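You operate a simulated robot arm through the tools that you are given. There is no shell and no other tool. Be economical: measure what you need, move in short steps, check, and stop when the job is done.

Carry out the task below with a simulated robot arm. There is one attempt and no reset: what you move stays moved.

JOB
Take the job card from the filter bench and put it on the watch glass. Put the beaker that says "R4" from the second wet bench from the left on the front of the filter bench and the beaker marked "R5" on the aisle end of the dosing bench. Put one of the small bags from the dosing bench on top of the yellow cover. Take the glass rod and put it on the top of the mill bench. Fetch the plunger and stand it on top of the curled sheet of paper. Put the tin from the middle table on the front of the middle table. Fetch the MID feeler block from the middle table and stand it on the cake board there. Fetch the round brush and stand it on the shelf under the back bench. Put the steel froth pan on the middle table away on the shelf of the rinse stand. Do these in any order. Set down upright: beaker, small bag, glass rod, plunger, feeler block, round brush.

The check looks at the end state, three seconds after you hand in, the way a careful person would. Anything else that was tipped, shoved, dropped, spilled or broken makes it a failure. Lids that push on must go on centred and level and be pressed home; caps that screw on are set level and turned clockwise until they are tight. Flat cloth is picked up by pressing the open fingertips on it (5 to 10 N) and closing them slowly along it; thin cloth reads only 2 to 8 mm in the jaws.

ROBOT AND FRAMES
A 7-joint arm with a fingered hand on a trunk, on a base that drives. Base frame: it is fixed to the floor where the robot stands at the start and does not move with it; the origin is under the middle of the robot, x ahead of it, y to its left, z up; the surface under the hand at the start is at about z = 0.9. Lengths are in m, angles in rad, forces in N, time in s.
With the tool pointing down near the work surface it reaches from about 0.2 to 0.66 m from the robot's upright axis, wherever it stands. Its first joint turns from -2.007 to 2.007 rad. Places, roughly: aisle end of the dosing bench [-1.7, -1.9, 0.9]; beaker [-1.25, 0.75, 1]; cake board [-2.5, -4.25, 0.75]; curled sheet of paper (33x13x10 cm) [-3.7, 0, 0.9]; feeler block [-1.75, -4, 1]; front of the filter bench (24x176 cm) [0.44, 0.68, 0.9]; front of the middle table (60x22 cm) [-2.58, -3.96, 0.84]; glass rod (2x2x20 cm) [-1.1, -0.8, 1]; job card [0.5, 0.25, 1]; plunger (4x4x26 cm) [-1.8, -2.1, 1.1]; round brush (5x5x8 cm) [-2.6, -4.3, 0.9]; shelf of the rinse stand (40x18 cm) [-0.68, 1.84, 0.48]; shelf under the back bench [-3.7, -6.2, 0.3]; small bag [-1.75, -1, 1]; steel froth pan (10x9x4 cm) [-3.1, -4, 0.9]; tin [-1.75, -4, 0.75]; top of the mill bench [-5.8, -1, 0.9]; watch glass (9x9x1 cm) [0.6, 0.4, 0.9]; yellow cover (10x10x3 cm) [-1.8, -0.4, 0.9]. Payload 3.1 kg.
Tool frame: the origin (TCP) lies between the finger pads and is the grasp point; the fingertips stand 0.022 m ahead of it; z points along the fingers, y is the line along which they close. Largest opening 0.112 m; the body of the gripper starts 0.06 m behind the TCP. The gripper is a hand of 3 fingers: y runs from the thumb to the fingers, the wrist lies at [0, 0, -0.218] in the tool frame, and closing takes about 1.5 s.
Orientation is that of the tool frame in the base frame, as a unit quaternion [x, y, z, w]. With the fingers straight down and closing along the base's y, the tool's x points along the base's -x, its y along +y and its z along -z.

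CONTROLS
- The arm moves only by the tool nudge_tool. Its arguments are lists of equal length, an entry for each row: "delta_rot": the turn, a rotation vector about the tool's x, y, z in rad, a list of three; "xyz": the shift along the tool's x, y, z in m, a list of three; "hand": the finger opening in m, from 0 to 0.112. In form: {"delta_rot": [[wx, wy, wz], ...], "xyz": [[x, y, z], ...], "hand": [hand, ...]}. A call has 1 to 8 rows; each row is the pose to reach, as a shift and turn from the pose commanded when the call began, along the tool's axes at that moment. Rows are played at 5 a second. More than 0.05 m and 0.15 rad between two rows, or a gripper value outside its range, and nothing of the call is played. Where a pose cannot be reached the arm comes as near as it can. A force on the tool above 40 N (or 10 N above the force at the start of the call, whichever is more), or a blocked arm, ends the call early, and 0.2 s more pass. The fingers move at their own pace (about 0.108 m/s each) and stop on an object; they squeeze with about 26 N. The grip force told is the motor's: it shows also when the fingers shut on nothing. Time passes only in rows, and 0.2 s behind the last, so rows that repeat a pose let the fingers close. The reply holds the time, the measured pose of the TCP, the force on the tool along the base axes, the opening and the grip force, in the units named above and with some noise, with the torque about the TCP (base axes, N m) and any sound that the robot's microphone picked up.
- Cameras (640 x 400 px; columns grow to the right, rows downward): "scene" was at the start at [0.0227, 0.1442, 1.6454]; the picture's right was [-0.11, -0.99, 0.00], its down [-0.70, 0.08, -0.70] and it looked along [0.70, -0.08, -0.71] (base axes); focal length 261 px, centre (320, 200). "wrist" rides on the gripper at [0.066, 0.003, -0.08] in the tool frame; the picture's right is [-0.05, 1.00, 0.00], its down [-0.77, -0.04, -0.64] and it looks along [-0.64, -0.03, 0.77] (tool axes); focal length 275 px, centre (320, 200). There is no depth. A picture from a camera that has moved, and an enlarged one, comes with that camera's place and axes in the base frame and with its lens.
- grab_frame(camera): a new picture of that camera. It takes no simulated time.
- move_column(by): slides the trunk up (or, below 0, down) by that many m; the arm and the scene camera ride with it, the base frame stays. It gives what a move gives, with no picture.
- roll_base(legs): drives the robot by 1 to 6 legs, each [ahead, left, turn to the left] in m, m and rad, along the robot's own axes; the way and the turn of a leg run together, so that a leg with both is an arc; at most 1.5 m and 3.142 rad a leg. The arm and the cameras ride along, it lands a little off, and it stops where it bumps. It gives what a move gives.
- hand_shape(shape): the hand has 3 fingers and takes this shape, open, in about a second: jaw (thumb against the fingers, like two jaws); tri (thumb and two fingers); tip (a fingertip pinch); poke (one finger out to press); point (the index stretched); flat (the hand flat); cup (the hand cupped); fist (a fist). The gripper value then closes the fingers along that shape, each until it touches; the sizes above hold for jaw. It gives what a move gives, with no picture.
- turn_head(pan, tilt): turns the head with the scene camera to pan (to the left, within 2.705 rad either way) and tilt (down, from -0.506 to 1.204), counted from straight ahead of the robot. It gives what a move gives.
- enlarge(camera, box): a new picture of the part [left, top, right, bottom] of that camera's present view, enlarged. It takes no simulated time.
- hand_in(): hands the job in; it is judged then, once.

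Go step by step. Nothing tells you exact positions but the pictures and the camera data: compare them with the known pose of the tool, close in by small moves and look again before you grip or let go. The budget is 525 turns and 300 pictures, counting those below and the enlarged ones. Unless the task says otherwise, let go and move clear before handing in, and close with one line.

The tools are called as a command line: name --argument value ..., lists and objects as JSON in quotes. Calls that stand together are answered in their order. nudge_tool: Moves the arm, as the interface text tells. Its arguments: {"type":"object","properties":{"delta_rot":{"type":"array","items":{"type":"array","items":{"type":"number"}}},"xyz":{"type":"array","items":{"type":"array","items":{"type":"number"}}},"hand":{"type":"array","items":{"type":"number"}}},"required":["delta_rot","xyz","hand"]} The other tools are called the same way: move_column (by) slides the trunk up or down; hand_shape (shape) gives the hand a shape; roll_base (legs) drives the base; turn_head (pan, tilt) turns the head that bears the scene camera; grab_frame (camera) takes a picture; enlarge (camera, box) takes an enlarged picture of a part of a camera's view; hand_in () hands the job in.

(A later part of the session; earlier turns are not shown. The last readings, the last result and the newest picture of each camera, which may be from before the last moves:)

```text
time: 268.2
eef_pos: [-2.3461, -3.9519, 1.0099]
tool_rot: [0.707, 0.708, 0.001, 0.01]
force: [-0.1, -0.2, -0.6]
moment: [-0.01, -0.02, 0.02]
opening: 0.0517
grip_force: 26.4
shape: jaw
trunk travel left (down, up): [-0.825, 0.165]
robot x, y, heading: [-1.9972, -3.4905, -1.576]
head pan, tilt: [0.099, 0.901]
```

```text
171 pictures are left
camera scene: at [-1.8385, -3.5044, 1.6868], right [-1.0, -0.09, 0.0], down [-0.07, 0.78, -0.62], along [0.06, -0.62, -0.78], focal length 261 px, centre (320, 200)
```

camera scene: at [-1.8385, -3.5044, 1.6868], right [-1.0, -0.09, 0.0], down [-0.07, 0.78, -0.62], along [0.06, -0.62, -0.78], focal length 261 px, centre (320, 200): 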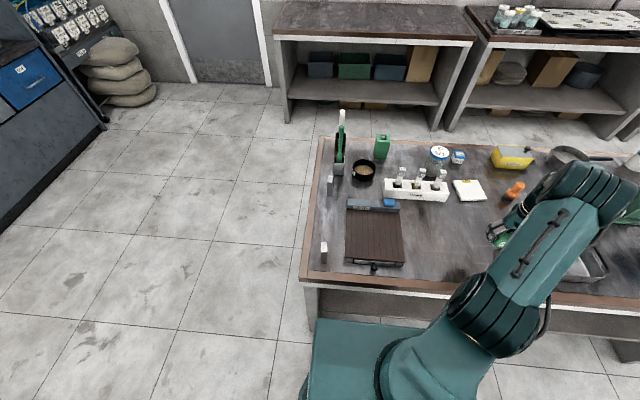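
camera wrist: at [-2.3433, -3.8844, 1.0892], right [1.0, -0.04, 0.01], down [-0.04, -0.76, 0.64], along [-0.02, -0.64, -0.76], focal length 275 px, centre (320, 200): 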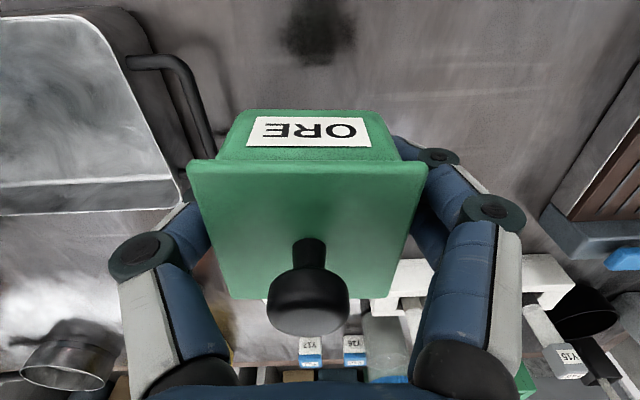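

nudge_tool --delta_rot '[[0, 0, 0], [0, 0, 0], [0, 0, 0], [0, 0, 0], [0, 0, 0]]' --xyz '[[0, 0, 0.04], [0, 0, 0.08], [0, 0, 0.115], [0, 0, 0.13], [0, 0, 0.136]]' --hand '[0.045, 0.045, 0.045, 0.045, 0.045]'

```text
time: 269.4
eef_pos: [-2.344, -3.9555, 0.8759]
tool_rot: [0.706, 0.708, 0.001, 0.008]
force: [-0.5, 0.8, -1.4]
moment: [0.02, 0.0, 0.01]
opening: 0.0516
grip_force: 26.0
shape: jaw
trunk travel left (down, up): [-0.825, 0.165]
robot x, y, heading: [-1.9991, -3.4889, -1.577]
head pan, tilt: [0.099, 0.901]
```

nudge_tool --delta_rot '[[0, 0, 0], [0, 0, 0], [0, 0, 0]]' --xyz '[[0, 0, 0.002], [0, 0, 0.004], [0, 0, 0.006]]' --hand '[0.045, 0.045, 0.045]'

```text
time: 270.2
eef_pos: [-2.3417, -3.9566, 0.8721]
tool_rot: [0.707, 0.707, -0.001, 0.009]
force: [-1.0, -1.1, 7.7]
moment: [0.06, -0.09, -0.04]
opening: 0.0521
grip_force: 26.0
shape: jaw
trunk travel left (down, up): [-0.825, 0.165]
robot x, y, heading: [-2.0022, -3.4876, -1.579]
head pan, tilt: [0.099, 0.901]
```

nudge_tool --delta_rot '[[0, 0, 0], [0, 0, 0], [0, 0, 0], [0, 0, 0], [0, 0, 0], [0, 0, 0], [0, 0, 0], [0, 0, 0]]' --xyz '[[0, 0, -0.002], [0, 0, -0.002], [0, 0, -0.002], [0, 0, -0.002], [0, 0, -0.03], [0, 0, -0.07], [0, 0, -0.11], [0, 0, -0.15]]' --hand '[0.06, 0.07, 0.08, 0.09, 0.09, 0.09, 0.09, 0.09]'

grab_frame --camera "wrist"

```text
time: 272.0
eef_pos: [-2.3443, -3.9505, 1.0225]
tool_rot: [0.707, 0.707, 0.0, 0.01]
force: [-0.4, 0.4, -0.1]
moment: [0.0, 0.0, 0.0]
opening: 0.0898
grip_force: 0.1
shape: jaw
trunk travel left (down, up): [-0.825, 0.165]
robot x, y, heading: [-1.9964, -3.4901, -1.581]
head pan, tilt: [0.099, 0.901]
```

```text
170 pictures are left
camera wrist: at [-2.3408, -3.8838, 1.1015], right [1.0, -0.05, 0.01], down [-0.04, -0.76, 0.65], along [-0.02, -0.64, -0.76], focal length 275 px, centre (320, 200)
```

wrist: 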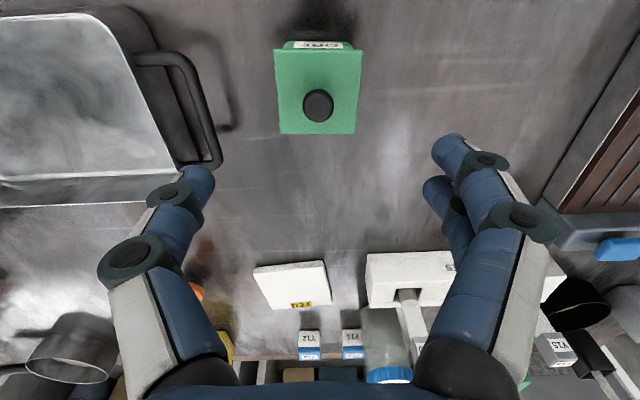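

Tin is on the front of the table. Now to the MID feeler block.

nudge_tool --delta_rot '[[0, 0, 0], [0, 0, 0], [0, 0, 0], [0, 0, 0], [0, 0, 0], [0, 0, 0], [0, 0, 0], [0, 0, 0]]' --xyz '[[0, 0.03, -0.03], [0, 0.07, -0.05], [0, 0.115, -0.05], [0, 0.16, -0.05], [0, 0.205, -0.05], [0, 0.25, -0.05], [0, 0.295, -0.05], [0, 0.34, -0.05]]' --hand '[0.07, 0.07, 0.07, 0.07, 0.07, 0.07, 0.07, 0.07]'

nudge_tool --delta_rot '[[0, 0, 0], [0, 0, 0], [0, 0, 0], [0, 0, 0]]' --xyz '[[0.005, 0.045, 0], [0.01, 0.09, 0], [0.015, 0.135, 0], [0.02, 0.18, 0]]' --hand '[0.07, 0.07, 0.07, 0.07]'

grab_frame --camera "wrist"

enlarge --camera "scene" --box '[280, 180, 420, 300]'

```text
time: 273.8
eef_pos: [-2.0026, -3.9513, 1.0777]
tool_rot: [0.706, 0.708, -0.001, 0.008]
force: [-1.1, 0.6, -0.2]
moment: [0.0, 0.0, 0.0]
opening: 0.0702
grip_force: 0.1
shape: jaw
trunk travel left (down, up): [-0.825, 0.165]
robot x, y, heading: [-1.9955, -3.4876, -1.581]
head pan, tilt: [0.099, 0.901]
```

```text
time: 274.8
eef_pos: [-1.8214, -3.9329, 1.0761]
tool_rot: [0.707, 0.708, 0.0, 0.008]
force: [0.3, 0.4, 0.4]
moment: [0.02, 0.04, -0.04]
opening: 0.0705
grip_force: 0.0
shape: jaw
trunk travel left (down, up): [-0.825, 0.165]
robot x, y, heading: [-2.0008, -3.4883, -1.575]
head pan, tilt: [0.099, 0.901]
```

```text
169 pictures are left
camera wrist: at [-1.8191, -3.8662, 1.1548], right [1.0, -0.04, 0.01], down [-0.04, -0.76, 0.64], along [-0.02, -0.64, -0.76], focal length 275 px, centre (320, 200)
```

wrist: 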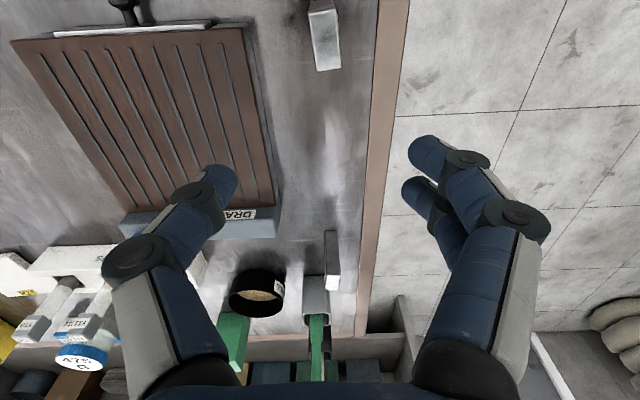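

```text
3.33 times, centred on (350, 240) of scene
camera zoom: at [-1.8335, -3.5041, 1.6863], right [-1.0, -0.09, 0.0], down [-0.07, 0.78, -0.62], along [0.06, -0.62, -0.78], focal length 870 px, centre (220, 67)
```

zoom: 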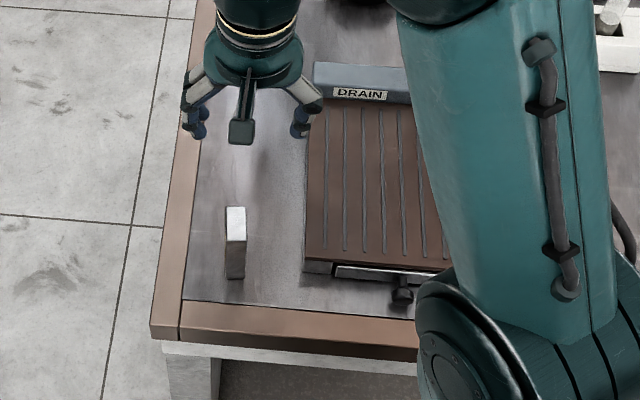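

nudge_tool --delta_rot '[[0, 0, -0.05], [0, 0, -0.1], [0, 0, -0.1]]' --xyz '[[0.016, 0.0095, 0.03], [0.016, 0.0095, 0.07], [0.016, 0.0095, 0.1]]' --hand '[0.06, 0.06, 0.06]'

grab_frame --camera "wrist"

```text
time: 275.6
eef_pos: [-1.8139, -3.9187, 0.976]
tool_rot: [0.671, 0.742, 0.0, 0.009]
force: [-0.6, 0.0, 0.0]
moment: [0.0, 0.01, 0.02]
opening: 0.0605
grip_force: 0.0
shape: jaw
trunk travel left (down, up): [-0.825, 0.165]
robot x, y, heading: [-1.9991, -3.4884, -1.573]
head pan, tilt: [0.099, 0.901]
```

```text
167 pictures are left
camera wrist: at [-1.8181, -3.8516, 1.0556], right [1.0, 0.06, 0.01], down [0.04, -0.76, 0.65], along [0.04, -0.64, -0.76], focal length 275 px, centre (320, 200)
```

wrist: 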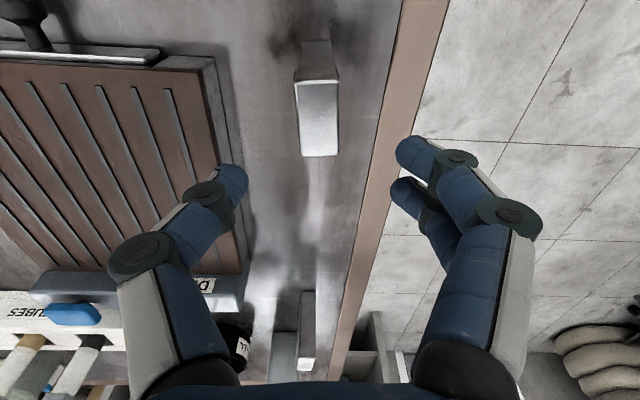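

nudge_tool --delta_rot '[[0, 0, 0], [0, 0, 0], [0, 0, 0], [0, 0, 0], [0, 0, 0], [0, 0, 0], [0, 0, 0]]' --xyz '[[0.006, 0, 0.04], [0.006, 0, 0.08], [0.006, 0, 0.08], [0.006, 0, 0.08], [0.006, 0, 0.08], [0.006, 0, 0.08], [0.006, 0, 0.08]]' --hand '[0.06, 0.06, 0.045, 0.03, 0.015, 0.0, 0.0]'

nudge_tool --delta_rot '[[0, 0, 0], [0, 0, 0], [0, 0, 0], [0, 0, 0], [0, 0, 0]]' --xyz '[[0, 0, -0.04], [0, 0, -0.08], [0, 0, -0.12], [0, 0, -0.16], [0, 0, -0.2]]' --hand '[0.0, 0.0, 0.0, 0.0, 0.0]'

grab_frame --camera "wrist"

```text
time: 277.2
eef_pos: [-1.8162, -3.9138, 0.8986]
tool_rot: [0.671, 0.742, 0.0, 0.008]
force: [-0.2, 0.1, -0.1]
moment: [0.0, 0.0, 0.04]
opening: 0.0143
grip_force: 26.1
shape: jaw
trunk travel left (down, up): [-0.825, 0.165]
robot x, y, heading: [-1.9988, -3.4928, -1.575]
head pan, tilt: [0.099, 0.901]
```

```text
time: 278.4
eef_pos: [-1.8182, -3.9145, 1.1]
tool_rot: [0.67, 0.742, -0.001, 0.009]
force: [-0.6, -0.7, -0.8]
moment: [0.02, -0.01, 0.0]
opening: 0.0145
grip_force: 25.8
shape: jaw
trunk travel left (down, up): [-0.825, 0.165]
robot x, y, heading: [-1.9997, -3.4867, -1.578]
head pan, tilt: [0.099, 0.901]
```

```text
166 pictures are left
camera wrist: at [-1.8228, -3.8457, 1.1786], right [1.0, 0.06, 0.01], down [0.03, -0.76, 0.65], along [0.04, -0.64, -0.76], focal length 275 px, centre (320, 200)
```

wrist: 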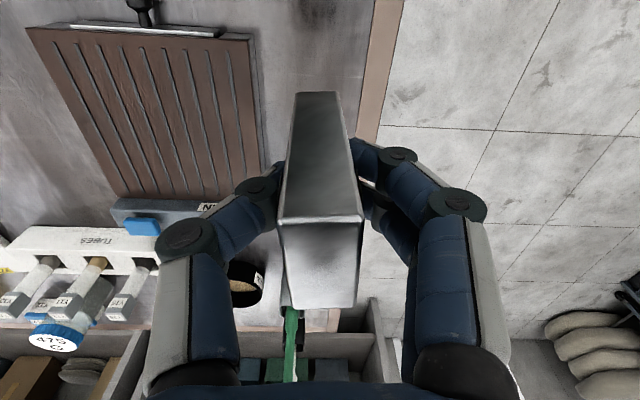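

MID block in hand. Driving around the east end of the table to its back side.

roll_base --legs '[[-0.1, 0, 0], [0, 0.85, 0], [0, 0, 3.14], [-1.5, 0, 0], [0, 1.2, 0]]'

turn_head --pan 0.0 --tilt 0.7

grab_frame --camera "scene"

```text
time: 303.6
eef_pos: [-2.562, -4.4202, 1.0991]
tool_rot: [0.738, -0.675, -0.009, -0.001]
force: [-0.4, -0.1, -0.8]
moment: [0.01, -0.01, 0.0]
opening: 0.0142
grip_force: 25.5
shape: jaw
trunk travel left (down, up): [-0.825, 0.165]
robot x, y, heading: [-2.3869, -4.8497, 1.552]
head pan, tilt: [0.099, 0.901]
```

```text
time: 304.3
eef_pos: [-2.5611, -4.4193, 1.0991]
tool_rot: [0.737, -0.676, -0.009, 0.0]
force: [-0.7, -0.5, -1.4]
moment: [0.03, 0.04, -0.02]
opening: 0.0144
grip_force: 26.2
shape: jaw
trunk travel left (down, up): [-0.825, 0.165]
robot x, y, heading: [-2.3874, -4.8501, 1.554]
head pan, tilt: [0.0, 0.7]
```

```text
165 pictures are left
camera scene: at [-2.5373, -4.8202, 1.7027], right [1.0, -0.02, 0.0], down [-0.01, -0.64, -0.76], along [0.02, 0.76, -0.64], focal length 261 px, centre (320, 200)
```

scene: 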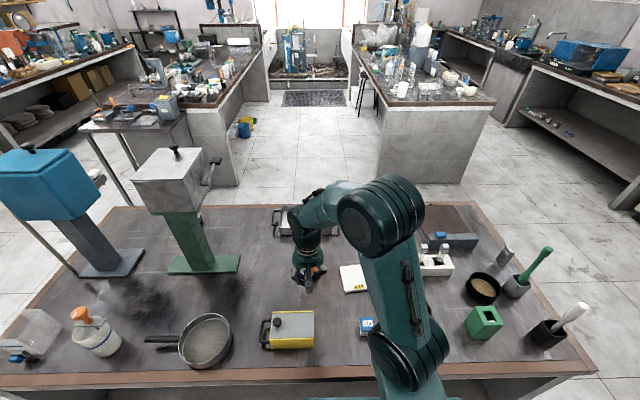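

nudge_tool --delta_rot '[[0, 0, 0], [0, 0, 0], [0, 0, 0], [0, 0, 0], [0, 0, 0]]' --xyz '[[-0.028, -0.035, 0], [-0.056, -0.07, 0], [-0.084, -0.105, 0], [-0.112, -0.14, 0], [-0.14, -0.176, 0]]' --hand '[0, 0, 0, 0, 0]'

grab_frame --camera "wrist"

grab_frame --camera "scene"

```text
time: 305.5
eef_pos: [-2.3999, -4.261, 1.0971]
tool_rot: [0.737, -0.675, -0.008, 0.001]
force: [0.5, -0.1, -1.3]
moment: [-0.02, 0.05, 0.01]
opening: 0.0142
grip_force: 25.9
shape: jaw
trunk travel left (down, up): [-0.825, 0.165]
robot x, y, heading: [-2.3878, -4.8491, 1.553]
head pan, tilt: [0.0, 0.7]
```

```text
164 pictures are left
camera wrist: at [-2.3953, -4.3276, 1.1768], right [-1.0, -0.04, 0.01], down [-0.02, 0.76, 0.65], along [-0.04, 0.64, -0.76], focal length 275 px, centre (320, 200)
```

wrist: 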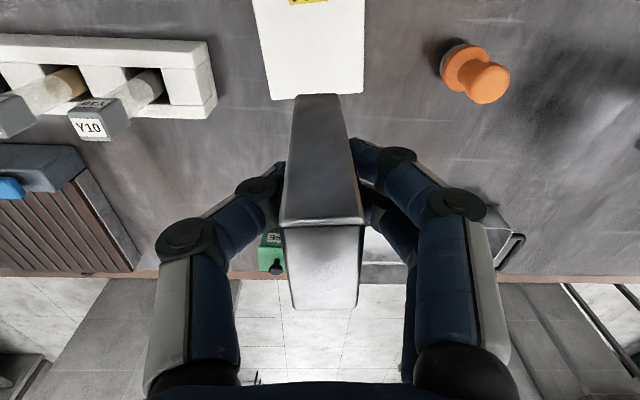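

```text
163 pictures are left
camera scene: at [-2.5358, -4.8185, 1.7029], right [1.0, -0.02, 0.0], down [-0.01, -0.64, -0.76], along [0.02, 0.76, -0.65], focal length 261 px, centre (320, 200)
```

scene: 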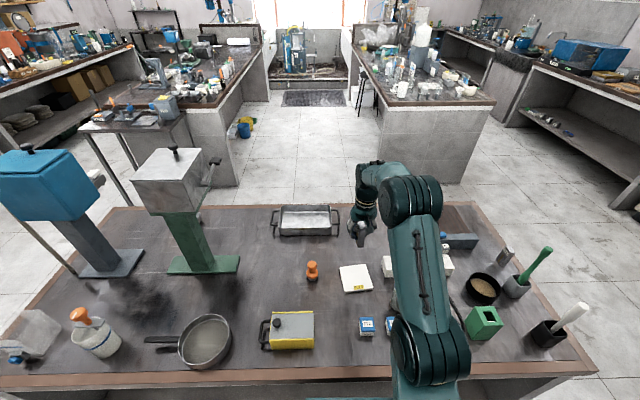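

nudge_tool --delta_rot '[[0, 0, 0], [0, 0, 0], [0, 0, 0], [0, 0, 0], [0, 0, 0]]' --xyz '[[0.007, -0.005, 0.04], [0.007, -0.005, 0.08], [0.007, -0.005, 0.12], [0.007, -0.005, 0.15], [0.007, -0.005, 0.165]]' --hand '[0, 0, 0, 0, 0]'

grab_frame --camera "wrist"

enlarge --camera "scene" --box '[290, 220, 410, 310]'

```text
time: 306.7
eef_pos: [-2.3976, -4.2691, 0.9307]
tool_rot: [0.737, -0.676, -0.008, 0.0]
force: [0.6, 0.1, -1.1]
moment: [-0.02, -0.01, -0.01]
opening: 0.0142
grip_force: 25.9
shape: jaw
trunk travel left (down, up): [-0.825, 0.165]
robot x, y, heading: [-2.3877, -4.8496, 1.554]
head pan, tilt: [0.0, 0.7]
```

```text
162 pictures are left
camera wrist: at [-2.392, -4.3354, 1.0101], right [-1.0, -0.04, 0.01], down [-0.02, 0.76, 0.65], along [-0.03, 0.64, -0.76], focal length 275 px, centre (320, 200)
```

wrist: 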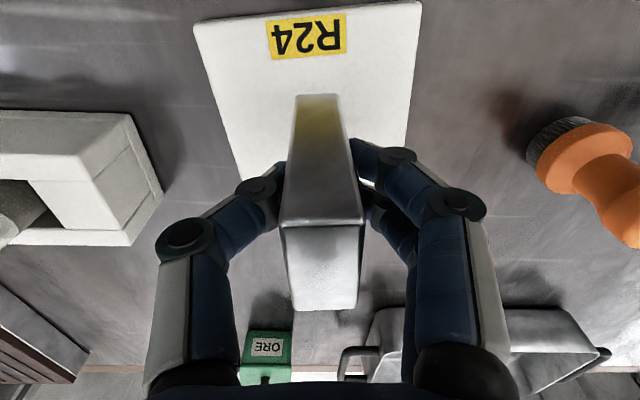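

```text
4.44 times, centred on (350, 265) of scene
camera zoom: at [-2.5372, -4.82, 1.7028], right [1.0, -0.02, 0.0], down [-0.01, -0.64, -0.76], along [0.02, 0.76, -0.64], focal length 1161 px, centre (187, -89)
```

zoom: 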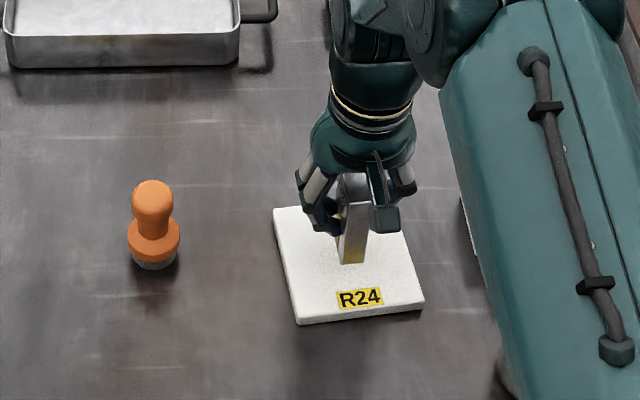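

nudge_tool --delta_rot '[[0, 0, 0], [0, 0, 0], [0, 0, 0], [0, 0, 0]]' --xyz '[[0, 0, 0.006], [0, 0, 0.01], [0, 0, 0.014], [0, 0, 0.016]]' --hand '[0, 0, 0, 0]'

```text
time: 307.7
eef_pos: [-2.394, -4.2687, 0.9161]
tool_rot: [0.738, -0.675, -0.008, -0.001]
force: [-0.1, 0.3, -1.2]
moment: [0.02, 0.02, -0.01]
opening: 0.0142
grip_force: 26.1
shape: jaw
trunk travel left (down, up): [-0.825, 0.165]
robot x, y, heading: [-2.3815, -4.8491, 1.548]
head pan, tilt: [0.0, 0.7]
```

nudge_tool --delta_rot '[[0, 0, 0], [0, 0, 0], [0, 0, 0]]' --xyz '[[0, 0, 0.002], [0, 0, 0.004], [0, 0, 0.006]]' --hand '[0, 0, 0]'

```text
time: 308.5
eef_pos: [-2.3939, -4.2709, 0.9112]
tool_rot: [0.737, -0.676, -0.009, -0.002]
force: [-0.1, -0.3, 2.2]
moment: [0.04, 0.02, 0.0]
opening: 0.0145
grip_force: 26.1
shape: jaw
trunk travel left (down, up): [-0.825, 0.165]
robot x, y, heading: [-2.3896, -4.8514, 1.549]
head pan, tilt: [0.0, 0.7]
```

nudge_tool --delta_rot '[[0, 0, 0], [0, 0, 0], [0, 0, 0], [0, 0, 0], [0, 0, 0], [0, 0, 0]]' --xyz '[[0, 0, 0.001], [0, 0, 0.001], [0, 0, 0.001], [0, 0, 0.001], [0, 0, 0.001], [0, 0, 0.001]]' --hand '[0.012, 0.018, 0.025, 0.035, 0.045, 0.05]'

nudge_tool --delta_rot '[[0, 0, 0], [0, 0, 0], [0, 0, 0], [0, 0, 0], [0, 0, 0]]' --xyz '[[0, 0, -0.02], [0, 0, -0.05], [0, 0, -0.09], [0, 0, -0.13], [0, 0, -0.17]]' --hand '[0.06, 0.06, 0.06, 0.06, 0.06]'

grab_frame --camera "wrist"

```text
time: 309.9
eef_pos: [-2.3938, -4.27, 0.9092]
tool_rot: [0.737, -0.676, -0.01, -0.001]
force: [-0.7, -0.4, 0.1]
moment: [0.0, 0.02, 0.01]
opening: 0.0494
grip_force: 0.0
shape: jaw
trunk travel left (down, up): [-0.825, 0.165]
robot x, y, heading: [-2.3885, -4.851, 1.551]
head pan, tilt: [0.0, 0.7]
```

```text
time: 311.1
eef_pos: [-2.3911, -4.2717, 1.0814]
tool_rot: [0.737, -0.676, -0.009, 0.0]
force: [-0.2, -0.4, 0.8]
moment: [0.01, -0.01, -0.01]
opening: 0.0595
grip_force: 0.1
shape: jaw
trunk travel left (down, up): [-0.825, 0.165]
robot x, y, heading: [-2.3853, -4.8492, 1.548]
head pan, tilt: [0.0, 0.7]
```

```text
160 pictures are left
camera wrist: at [-2.3868, -4.3382, 1.1603], right [-1.0, -0.04, 0.01], down [-0.02, 0.76, 0.65], along [-0.03, 0.64, -0.76], focal length 275 px, centre (320, 200)
```

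wrist: 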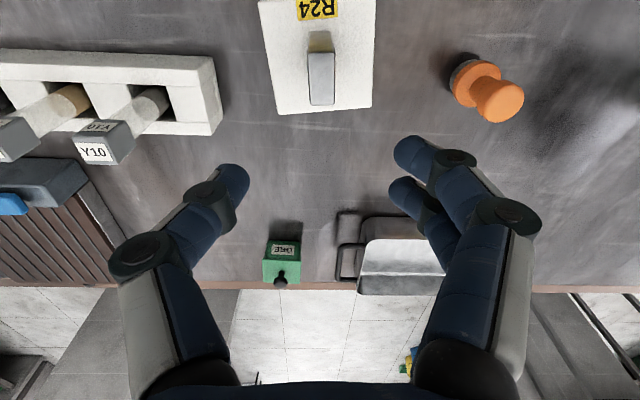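

Feeler block stands on the board. Next, the orange brush at about (-2.551, -4.256).

nudge_tool --delta_rot '[[0, 0, 0], [0, 0, 0], [0, 0, 0], [0, 0, 0], [0, 0, 0], [0, 0, 0]]' --xyz '[[-0.008, 0.04, 0], [-0.016, 0.08, 0], [-0.023, 0.12, 0], [-0.03, 0.158, 0], [-0.03, 0.158, 0.04], [-0.03, 0.158, 0.07]]' --hand '[0.07, 0.07, 0.07, 0.07, 0.07, 0.07]'

grab_frame --camera "wrist"

```text
time: 312.5
eef_pos: [-2.5542, -4.2544, 1.012]
tool_rot: [0.737, -0.676, -0.008, -0.001]
force: [-0.2, -0.2, 0.4]
moment: [-0.03, 0.02, 0.0]
opening: 0.0696
grip_force: 0.0
shape: jaw
trunk travel left (down, up): [-0.825, 0.165]
robot x, y, heading: [-2.3832, -4.848, 1.549]
head pan, tilt: [0.0, 0.7]
```

```text
159 pictures are left
camera wrist: at [-2.5497, -4.3208, 1.0912], right [-1.0, -0.04, 0.01], down [-0.02, 0.76, 0.65], along [-0.03, 0.64, -0.76], focal length 275 px, centre (320, 200)
```

wrist: 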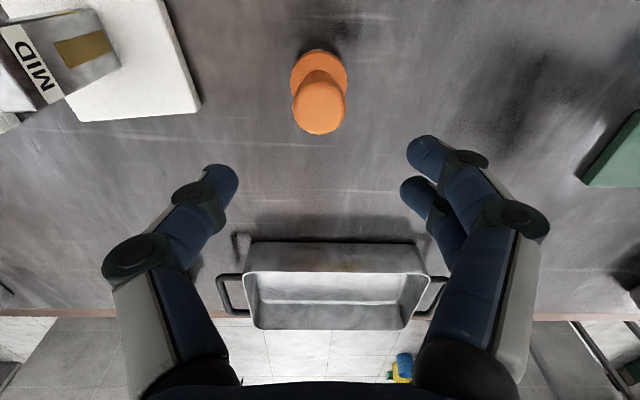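

nudge_tool --delta_rot '[[0, 0, 0], [0, 0, 0], [0, 0, 0], [0, 0, 0], [0, 0, 0], [0, 0, 0], [0, 0, 0], [0, 0, 0]]' --xyz '[[0, 0, 0.04], [0, 0, 0.08], [0, 0, 0.11], [0, 0, 0.11], [0, 0, 0.11], [0, 0, 0.11], [0, 0, 0.11], [0, 0, 0.11]]' --hand '[0.07, 0.07, 0.07, 0.055, 0.04, 0.025, 0.01, 0.0]'

grab_frame --camera "wrist"

```text
time: 314.3
eef_pos: [-2.5556, -4.2541, 0.9019]
tool_rot: [0.737, -0.676, -0.011, -0.002]
force: [-3.7, 1.2, 18.9]
moment: [-0.01, 0.5, -0.01]
opening: 0.0236
grip_force: 26.2
shape: jaw
trunk travel left (down, up): [-0.825, 0.165]
robot x, y, heading: [-2.3883, -4.851, 1.55]
head pan, tilt: [0.0, 0.7]
```

```text
158 pictures are left
camera wrist: at [-2.5515, -4.3215, 0.98], right [-1.0, -0.04, 0.01], down [-0.02, 0.76, 0.65], along [-0.04, 0.65, -0.76], focal length 275 px, centre (320, 200)
```

wrist: 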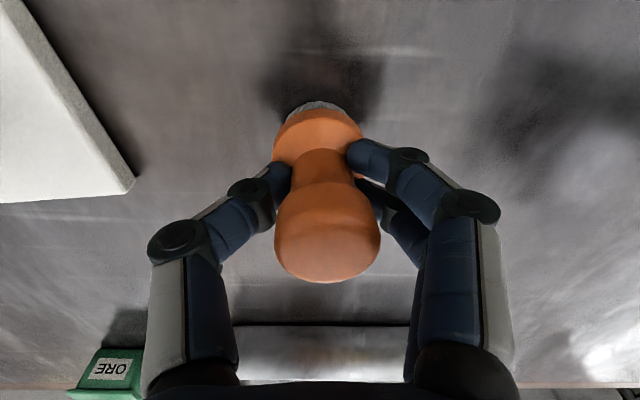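

Brush gripped at its waist. Lifting, retracting, and heading to the back bench.

nudge_tool --delta_rot '[[0, 0, 0], [0, 0, 0], [0, 0, 0], [0, 0, 0], [0, 0, 0], [0, 0, 0], [0, 0, 0], [0, 0, 0]]' --xyz '[[0, 0, -0.02], [0, 0, -0.06], [0, 0, -0.1], [0, 0, -0.14], [0, 0, -0.18], [0.04, 0, -0.2], [0.08, 0, -0.2], [0.12, 0, -0.2]]' --hand '[0, 0, 0, 0, 0, 0, 0, 0]'

roll_base --legs '[[-0.3, 0, 0]]'

nudge_tool --delta_rot '[[0, 0, 0], [0, 0, 0], [0, 0, 0]]' --xyz '[[0.04, -0.02, 0], [0.08, -0.04, 0], [0.12, -0.06, 0]]' --hand '[0, 0, 0]'

turn_head --pan 2.5 --tilt 0.45

grab_frame --camera "scene"

```text
time: 316.1
eef_pos: [-2.5439, -4.3744, 1.1025]
tool_rot: [0.737, -0.676, -0.008, -0.001]
force: [0.4, -0.7, -1.2]
moment: [0.01, -0.01, -0.01]
opening: 0.0215
grip_force: 25.6
shape: jaw
trunk travel left (down, up): [-0.825, 0.165]
robot x, y, heading: [-2.3899, -4.8516, 1.551]
head pan, tilt: [0.0, 0.7]
```

```text
time: 318.1
eef_pos: [-2.5516, -4.6722, 1.102]
tool_rot: [0.74, -0.673, -0.009, 0.0]
force: [0.0, -0.4, -0.9]
moment: [-0.01, 0.01, 0.01]
opening: 0.0217
grip_force: 25.9
shape: jaw
trunk travel left (down, up): [-0.825, 0.165]
robot x, y, heading: [-2.3948, -5.1468, 1.551]
head pan, tilt: [0.0, 0.7]
```

```text
time: 318.9
eef_pos: [-2.4826, -4.7912, 1.1017]
tool_rot: [0.739, -0.673, -0.01, 0.0]
force: [0.4, 0.7, -1.4]
moment: [0.01, 0.0, -0.02]
opening: 0.0217
grip_force: 26.2
shape: jaw
trunk travel left (down, up): [-0.825, 0.165]
robot x, y, heading: [-2.391, -5.1485, 1.555]
head pan, tilt: [0.0, 0.7]
```

```text
time: 321.2
eef_pos: [-2.4844, -4.7885, 1.1014]
tool_rot: [0.739, -0.673, -0.008, 0.0]
force: [-1.4, -0.5, -0.7]
moment: [-0.01, -0.01, -0.02]
opening: 0.0215
grip_force: 25.6
shape: jaw
trunk travel left (down, up): [-0.825, 0.165]
robot x, y, heading: [-2.3912, -5.1488, 1.555]
head pan, tilt: [2.499, 0.45]
```

```text
157 pictures are left
camera scene: at [-2.6006, -5.2772, 1.725], right [-0.79, 0.61, 0.0], down [0.27, 0.34, -0.9], along [-0.55, -0.71, -0.44], focal length 261 px, centre (320, 200)
```

scene: 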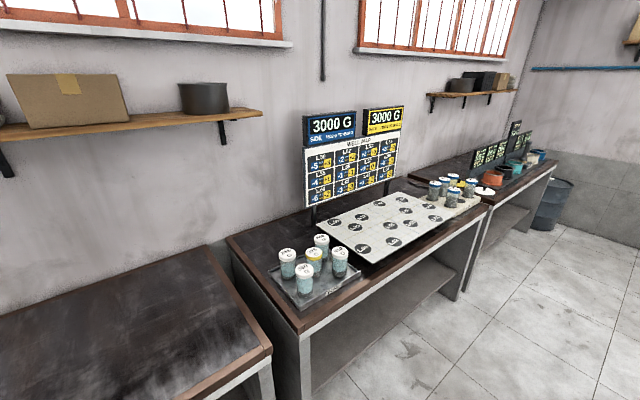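

The target is the middle back bench (x -2.93…-4.47, front y≈-5.82). Driving there and facing it.

roll_base --legs '[[0, 1.2, 0], [0, 0, 3.14]]'

move_column --by -0.4

turn_head --pan 0.0 --tilt 0.75

grab_frame --camera "scene"

```text
time: 334.6
eef_pos: [-3.4556, -5.4838, 1.1003]
tool_rot: [0.655, 0.756, -0.001, 0.008]
force: [-0.6, -0.4, -0.8]
moment: [0.02, 0.02, -0.02]
opening: 0.0212
grip_force: 25.8
shape: jaw
trunk travel left (down, up): [-0.825, 0.165]
robot x, y, heading: [-3.563, -5.1305, -1.535]
head pan, tilt: [2.499, 0.45]
```

```text
time: 338.4
eef_pos: [-3.4561, -5.483, 0.7008]
tool_rot: [0.654, 0.756, -0.001, 0.009]
force: [0.0, 0.9, -1.4]
moment: [0.02, 0.01, -0.02]
opening: 0.0215
grip_force: 26.3
shape: jaw
trunk travel left (down, up): [-0.425, 0.565]
robot x, y, heading: [-3.5666, -5.1308, -1.533]
head pan, tilt: [2.499, 0.45]
```

```text
time: 340.7
eef_pos: [-3.4548, -5.4843, 0.7016]
tool_rot: [0.655, 0.756, -0.001, 0.008]
force: [-0.1, -1.0, -0.1]
moment: [-0.02, -0.02, 0.01]
opening: 0.0213
grip_force: 25.8
shape: jaw
trunk travel left (down, up): [-0.425, 0.565]
robot x, y, heading: [-3.569, -5.1318, -1.538]
head pan, tilt: [0.0, 0.75]
```

```text
156 pictures are left
camera scene: at [-3.4099, -5.1485, 1.2986], right [-1.0, -0.04, 0.0], down [-0.03, 0.68, -0.73], along [0.03, -0.73, -0.68], focal length 261 px, centre (320, 200)
```

scene: 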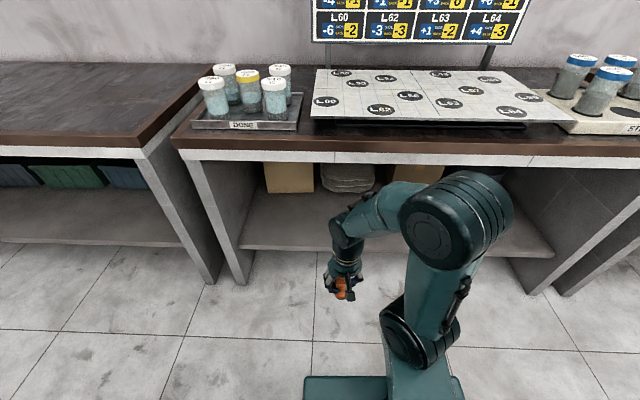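

Shelf front edge is at about y -5.89, with free depth to about -6.27. I'll lower the trunk and move in.

move_column --by -0.24

roll_base --legs '[[0.3, 0, -0.033]]'

turn_head --pan 0.3 --tilt 0.6

grab_frame --camera "scene"

grab_frame --camera "wrist"

```text
time: 343.2
eef_pos: [-3.4563, -5.4845, 0.4612]
tool_rot: [0.654, 0.757, -0.001, 0.008]
force: [-0.1, -0.4, -0.2]
moment: [-0.01, -0.01, 0.05]
opening: 0.0213
grip_force: 26.2
shape: jaw
trunk travel left (down, up): [-0.185, 0.805]
robot x, y, heading: [-3.5658, -5.1306, -1.534]
head pan, tilt: [0.0, 0.75]
```

```text
time: 345.2
eef_pos: [-3.4688, -5.7883, 0.4609]
tool_rot: [0.671, 0.741, -0.001, 0.008]
force: [-0.4, 0.0, -1.7]
moment: [0.0, 0.01, -0.02]
opening: 0.0214
grip_force: 26.5
shape: jaw
trunk travel left (down, up): [-0.185, 0.805]
robot x, y, heading: [-3.5598, -5.4277, -1.584]
head pan, tilt: [0.0, 0.75]
```

```text
time: 346.1
eef_pos: [-3.468, -5.7889, 0.4604]
tool_rot: [0.672, 0.74, -0.001, 0.01]
force: [-0.7, 0.9, 0.2]
moment: [0.03, 0.03, 0.03]
opening: 0.0212
grip_force: 26.1
shape: jaw
trunk travel left (down, up): [-0.185, 0.805]
robot x, y, heading: [-3.5615, -5.4297, -1.583]
head pan, tilt: [0.3, 0.6]
```

```text
155 pictures are left
camera scene: at [-3.3811, -5.4565, 1.0714], right [-0.96, -0.28, 0.0], down [-0.16, 0.54, -0.82], along [0.23, -0.79, -0.57], focal length 261 px, centre (320, 200)
```

scene: 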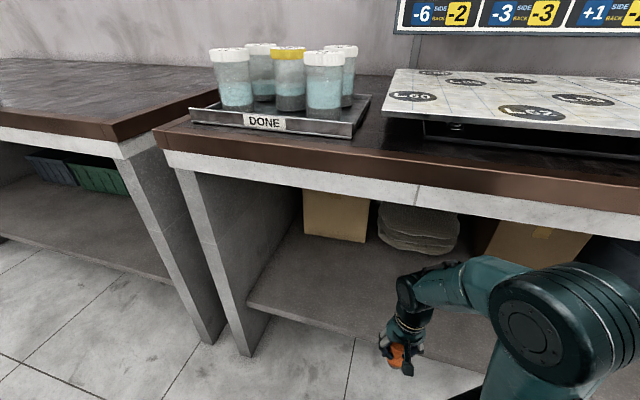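

```text
154 pictures are left
camera wrist: at [-3.4719, -5.7203, 0.54], right [1.0, 0.05, 0.01], down [0.03, -0.76, 0.65], along [0.04, -0.64, -0.76], focal length 275 px, centre (320, 200)
```

wrist: 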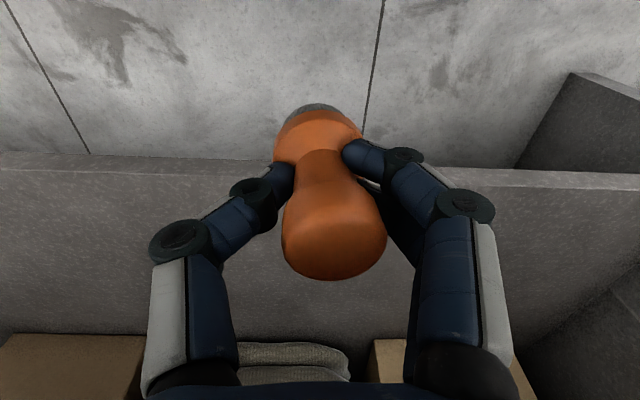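

nudge_tool --delta_rot '[[0, 0, 0], [0, 0, 0], [0, 0, 0], [0, 0, 0], [0, 0, 0]]' --xyz '[[-0.04, -0.004, 0], [-0.08, -0.008, 0], [-0.12, -0.012, 0], [-0.16, -0.016, 0], [-0.2, -0.02, 0]]' --hand '[0, 0, 0, 0, 0]'

grab_frame --camera "scene"

grab_frame --camera "wrist"

```text
time: 347.2
eef_pos: [-3.4689, -5.991, 0.4652]
tool_rot: [0.672, 0.741, 0.0, 0.008]
force: [0.9, 0.6, -0.7]
moment: [-0.02, -0.04, -0.04]
opening: 0.021
grip_force: 26.4
shape: jaw
trunk travel left (down, up): [-0.185, 0.805]
robot x, y, heading: [-3.5572, -5.4314, -1.58]
head pan, tilt: [0.3, 0.6]
```

```text
153 pictures are left
camera scene: at [-3.381, -5.4565, 1.0714], right [-0.96, -0.29, 0.0], down [-0.16, 0.54, -0.83], along [0.24, -0.79, -0.57], focal length 261 px, centre (320, 200)
```

scene: 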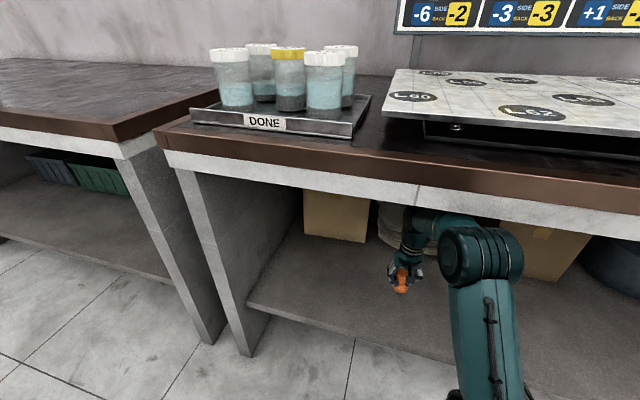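

```text
152 pictures are left
camera wrist: at [-3.4735, -5.9232, 0.5438], right [1.0, 0.05, 0.01], down [0.03, -0.76, 0.64], along [0.04, -0.64, -0.76], focal length 275 px, centre (320, 200)
```

wrist: 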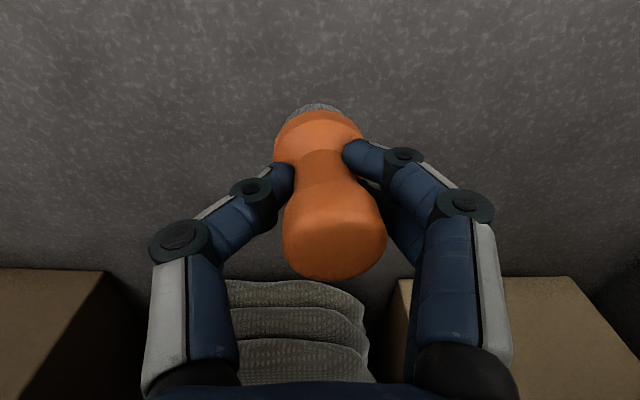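

nudge_tool --delta_rot '[[0, 0, 0], [0, 0, 0], [0, 0, 0]]' --xyz '[[0, 0, 0.03], [0, 0, 0.06], [0, 0, 0.08]]' --hand '[0, 0, 0]'

grab_frame --camera "scene"

```text
time: 348.1
eef_pos: [-3.4668, -5.9891, 0.3836]
tool_rot: [0.671, 0.741, 0.0, 0.008]
force: [-0.1, -0.1, -1.4]
moment: [-0.01, -0.03, 0.01]
opening: 0.0211
grip_force: 26.1
shape: jaw
trunk travel left (down, up): [-0.185, 0.805]
robot x, y, heading: [-3.5646, -5.4301, -1.586]
head pan, tilt: [0.3, 0.6]
```

```text
151 pictures are left
camera scene: at [-3.381, -5.4566, 1.0714], right [-0.96, -0.29, 0.0], down [-0.16, 0.54, -0.82], along [0.24, -0.79, -0.57], focal length 261 px, centre (320, 200)
```

scene: 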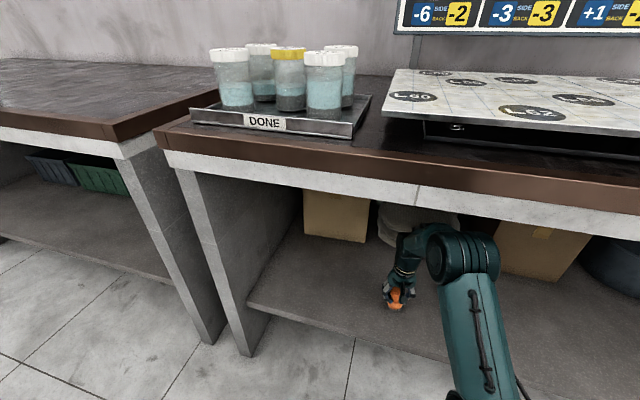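

nudge_tool --delta_rot '[[0, 0, 0], [0, 0, 0], [0, 0, 0], [0, 0, 0]]' --xyz '[[0, 0, 0.007], [0, 0, 0.012], [0, 0, 0.016], [0, 0, 0.019]]' --hand '[0, 0, 0, 0]'

```text
time: 349.1
eef_pos: [-3.4677, -5.9892, 0.3649]
tool_rot: [0.672, 0.741, -0.001, 0.008]
force: [0.0, -0.4, -0.4]
moment: [-0.01, 0.04, 0.0]
opening: 0.0212
grip_force: 26.0
shape: jaw
trunk travel left (down, up): [-0.185, 0.805]
robot x, y, heading: [-3.5632, -5.4338, -1.578]
head pan, tilt: [0.3, 0.6]
```

nudge_tool --delta_rot '[[0, 0, 0], [0, 0, 0], [0, 0, 0], [0, 0, 0]]' --xyz '[[0, 0, 0.003], [0, 0, 0.006], [0, 0, 0.009], [0, 0, 0.011]]' --hand '[0, 0, 0, 0]'

```text
time: 350.1
eef_pos: [-3.4674, -5.9893, 0.3533]
tool_rot: [0.672, 0.741, -0.001, 0.009]
force: [-0.2, -0.2, 1.2]
moment: [0.06, -0.01, 0.0]
opening: 0.0208
grip_force: 26.1
shape: jaw
trunk travel left (down, up): [-0.185, 0.805]
robot x, y, heading: [-3.5611, -5.4311, -1.584]
head pan, tilt: [0.3, 0.6]
```

nudge_tool --delta_rot '[[0, 0, 0], [0, 0, 0]]' --xyz '[[0, 0, 0.002], [0, 0, 0.004]]' --hand '[0, 0]'

grab_frame --camera "wrist"

```text
time: 350.6
eef_pos: [-3.4679, -5.9897, 0.3515]
tool_rot: [0.671, 0.741, -0.002, 0.011]
force: [2.0, 1.3, 24.9]
moment: [0.1, -0.58, 0.06]
opening: 0.0225
grip_force: 26.1
shape: jaw
trunk travel left (down, up): [-0.185, 0.805]
robot x, y, heading: [-3.5594, -5.4317, -1.579]
head pan, tilt: [0.3, 0.6]
```

```text
150 pictures are left
camera wrist: at [-3.4713, -5.9227, 0.4305], right [1.0, 0.05, 0.01], down [0.03, -0.76, 0.65], along [0.04, -0.65, -0.76], focal length 275 px, centre (320, 200)
```

wrist: 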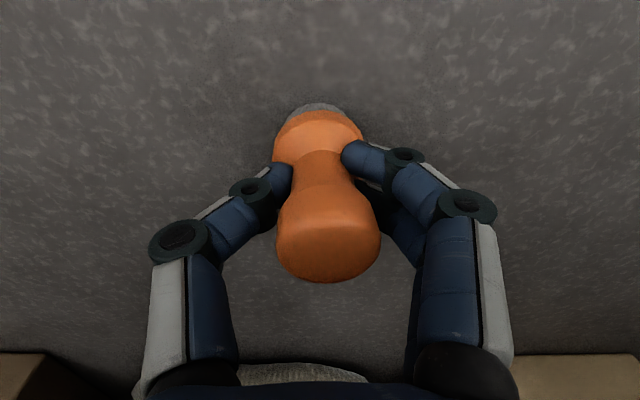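

nudge_tool --delta_rot '[[0, 0, 0], [0, 0, 0], [0, 0, 0], [0, 0, 0], [0, 0, 0], [0, 0, 0], [0, 0, 0], [0, 0, 0]]' --xyz '[[0, 0, -0.003], [0, 0, -0.003], [0, 0, -0.003], [0, 0, -0.003], [0, 0, -0.003], [0, 0, -0.03], [0, 0, -0.065], [0, 0, -0.1]]' --hand '[0.025, 0.035, 0.05, 0.065, 0.075, 0.075, 0.075, 0.075]'

grab_frame --camera "wrist"

```text
time: 352.4
eef_pos: [-3.4675, -5.9893, 0.4494]
tool_rot: [0.672, 0.741, 0.0, 0.009]
force: [-0.3, 0.4, 0.0]
moment: [-0.01, 0.01, -0.01]
opening: 0.0747
grip_force: 0.0
shape: jaw
trunk travel left (down, up): [-0.185, 0.805]
robot x, y, heading: [-3.5624, -5.4287, -1.58]
head pan, tilt: [0.3, 0.6]
```

```text
149 pictures are left
camera wrist: at [-3.4716, -5.9229, 0.527], right [1.0, 0.05, 0.01], down [0.03, -0.76, 0.64], along [0.04, -0.64, -0.76], focal length 275 px, centre (320, 200)
```

wrist: 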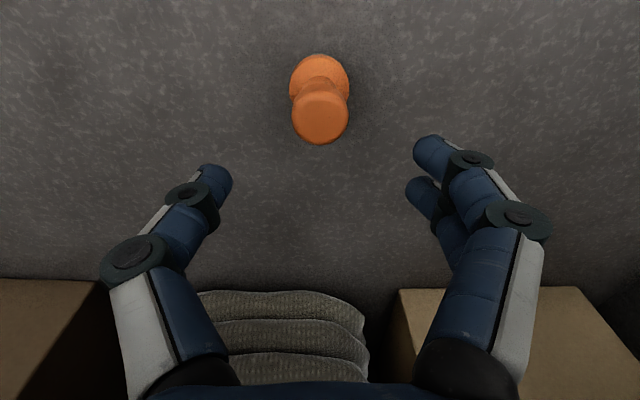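

Brush stands on the shelf. Backing out, raising, and driving around the west end to the table's front for the froth pan.

nudge_tool --delta_rot '[[0, 0, 0]]' --xyz '[[0, 0, -0.02]]' --hand '[0.07]'

roll_base --legs '[[-0.3, 0, 0]]'

enlarge --camera "scene" --box '[200, 130, 520, 330]'

move_column --by 0.4

move_column --by 0.24

roll_base --legs '[[0, -0.6, 0.01], [-1.5, 0, 0], [-0.3, 0, 0]]'

turn_head --pan 0.9 --tilt 0.6

grab_frame --camera "scene"

```text
time: 352.9
eef_pos: [-3.4686, -5.9915, 0.4683]
tool_rot: [0.671, 0.741, 0.0, 0.008]
force: [-0.7, -0.3, 0.2]
moment: [0.0, -0.01, 0.03]
opening: 0.0704
grip_force: 0.1
shape: jaw
trunk travel left (down, up): [-0.185, 0.805]
robot x, y, heading: [-3.5636, -5.4285, -1.579]
head pan, tilt: [0.3, 0.6]
```

```text
time: 354.9
eef_pos: [-3.4674, -5.6875, 0.4682]
tool_rot: [0.674, 0.739, 0.0, 0.008]
force: [0.8, -0.1, 0.2]
moment: [-0.02, -0.02, 0.0]
opening: 0.0704
grip_force: 0.1
shape: jaw
trunk travel left (down, up): [-0.185, 0.805]
robot x, y, heading: [-3.561, -5.1291, -1.586]
head pan, tilt: [0.3, 0.6]
```

```text
2.00 times, centred on (360, 230) of scene
camera zoom: at [-3.377, -5.1552, 1.0714], right [-0.96, -0.28, 0.0], down [-0.16, 0.54, -0.82], along [0.23, -0.79, -0.57], focal length 522 px, centre (240, 140)
```

zoom: 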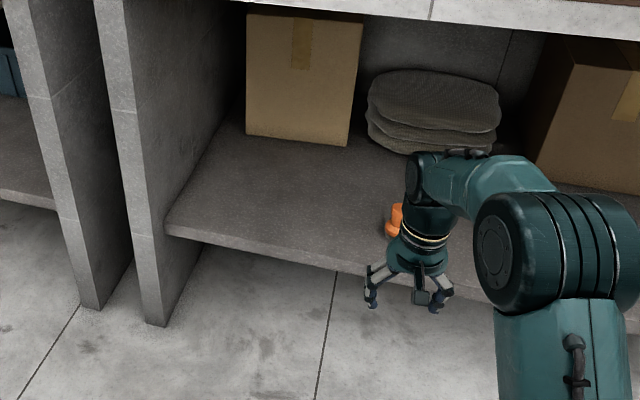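

```text
time: 358.7
eef_pos: [-3.4674, -5.6877, 0.8676]
tool_rot: [0.674, 0.738, 0.001, 0.008]
force: [-0.3, -0.3, -0.2]
moment: [-0.01, -0.01, 0.0]
opening: 0.0703
grip_force: 0.1
shape: jaw
trunk travel left (down, up): [-0.585, 0.405]
robot x, y, heading: [-3.5582, -5.1239, -1.587]
head pan, tilt: [0.3, 0.6]
```

```text
time: 361.2
eef_pos: [-3.4666, -5.6881, 1.1079]
tool_rot: [0.674, 0.739, 0.0, 0.007]
force: [-0.2, -0.5, 0.2]
moment: [-0.01, -0.01, 0.02]
opening: 0.0705
grip_force: 0.1
shape: jaw
trunk travel left (down, up): [-0.825, 0.165]
robot x, y, heading: [-3.5608, -5.1289, -1.587]
head pan, tilt: [0.3, 0.6]
```

```text
time: 373.2
eef_pos: [-4.025, -3.8984, 1.1079]
tool_rot: [0.68, 0.733, -0.002, 0.009]
force: [0.4, -0.2, 0.2]
moment: [0.0, -0.01, -0.01]
opening: 0.0705
grip_force: 0.1
shape: jaw
trunk travel left (down, up): [-0.825, 0.165]
robot x, y, heading: [-4.103, -3.3412, -1.605]
head pan, tilt: [0.3, 0.6]
```

```text
time: 374.2
eef_pos: [-4.0248, -3.8988, 1.1086]
tool_rot: [0.68, 0.733, -0.001, 0.008]
force: [-0.2, -0.4, 0.0]
moment: [0.03, 0.0, -0.01]
opening: 0.0703
grip_force: 0.1
shape: jaw
trunk travel left (down, up): [-0.825, 0.165]
robot x, y, heading: [-4.1048, -3.3368, -1.607]
head pan, tilt: [0.901, 0.6]
```

```text
147 pictures are left
camera scene: at [-3.881, -3.3403, 1.7114], right [-0.65, -0.76, 0.0], down [-0.43, 0.37, -0.82], along [0.63, -0.54, -0.57], focal length 261 px, centre (320, 200)
```

scene: 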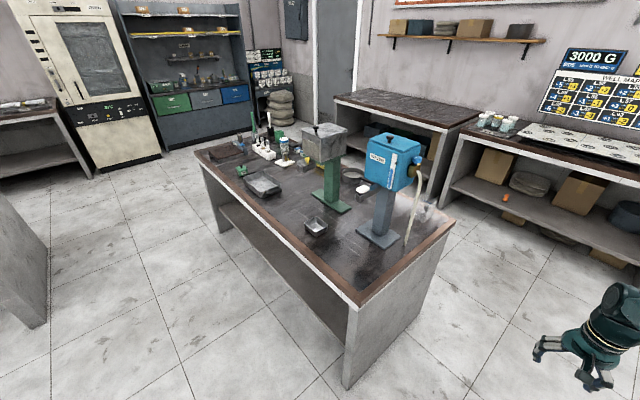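

nudge_tool --delta_rot '[[0, 0, 0.02], [0, 0, 0.04], [0, 0, 0.06], [0, 0, 0.08]]' --xyz '[[0.045, 0, 0], [0.09, 0, 0], [0.135, 0, 0], [0.17, 0, 0]]' --hand '[0.07, 0.07, 0.07, 0.07]'

roll_base --legs '[[0, 0.98, 0.035], [0.13, 0, 0]]'

turn_head --pan 0.1 --tilt 0.9

grab_frame --camera "wrist"

grab_frame --camera "scene"

```text
time: 375.2
eef_pos: [-4.0348, -3.731, 1.104]
tool_rot: [0.71, 0.704, 0.0, 0.009]
force: [-0.7, -0.2, -0.3]
moment: [-0.01, 0.03, 0.0]
opening: 0.0702
grip_force: 0.0
shape: jaw
trunk travel left (down, up): [-0.825, 0.165]
robot x, y, heading: [-4.1064, -3.3373, -1.607]
head pan, tilt: [0.901, 0.6]
```

```text
time: 381.2
eef_pos: [-3.033, -3.8724, 1.1029]
tool_rot: [0.695, 0.719, 0.0, 0.009]
force: [0.9, 0.6, -0.5]
moment: [0.02, -0.03, -0.01]
opening: 0.0703
grip_force: 0.0
shape: jaw
trunk travel left (down, up): [-0.825, 0.165]
robot x, y, heading: [-3.12, -3.4845, -1.562]
head pan, tilt: [0.901, 0.6]
```

```text
time: 382.3
eef_pos: [-3.0319, -3.8732, 1.1043]
tool_rot: [0.694, 0.72, 0.0, 0.009]
force: [0.4, -0.7, 0.4]
moment: [0.0, 0.03, 0.05]
opening: 0.0704
grip_force: 0.0
shape: jaw
trunk travel left (down, up): [-0.825, 0.165]
robot x, y, heading: [-3.1184, -3.4808, -1.565]
head pan, tilt: [0.099, 0.901]
```

```text
146 pictures are left
camera wrist: at [-3.0325, -3.8062, 1.1823], right [1.0, -0.01, 0.01], down [-0.02, -0.76, 0.64], along [0.0, -0.64, -0.76], focal length 275 px, centre (320, 200)
```

wrist: 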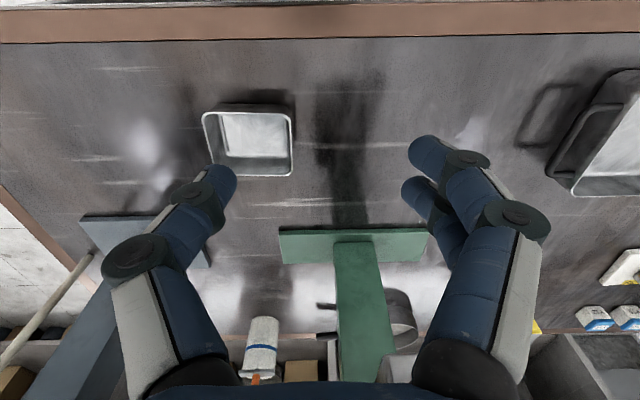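

```text
145 pictures are left
camera scene: at [-2.9556, -3.4967, 1.6867], right [-0.99, -0.11, 0.0], down [-0.08, 0.78, -0.62], along [0.07, -0.62, -0.78], focal length 261 px, centre (320, 200)
```

scene: 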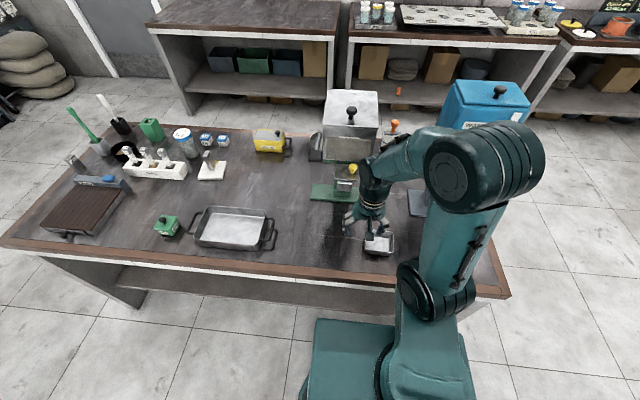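

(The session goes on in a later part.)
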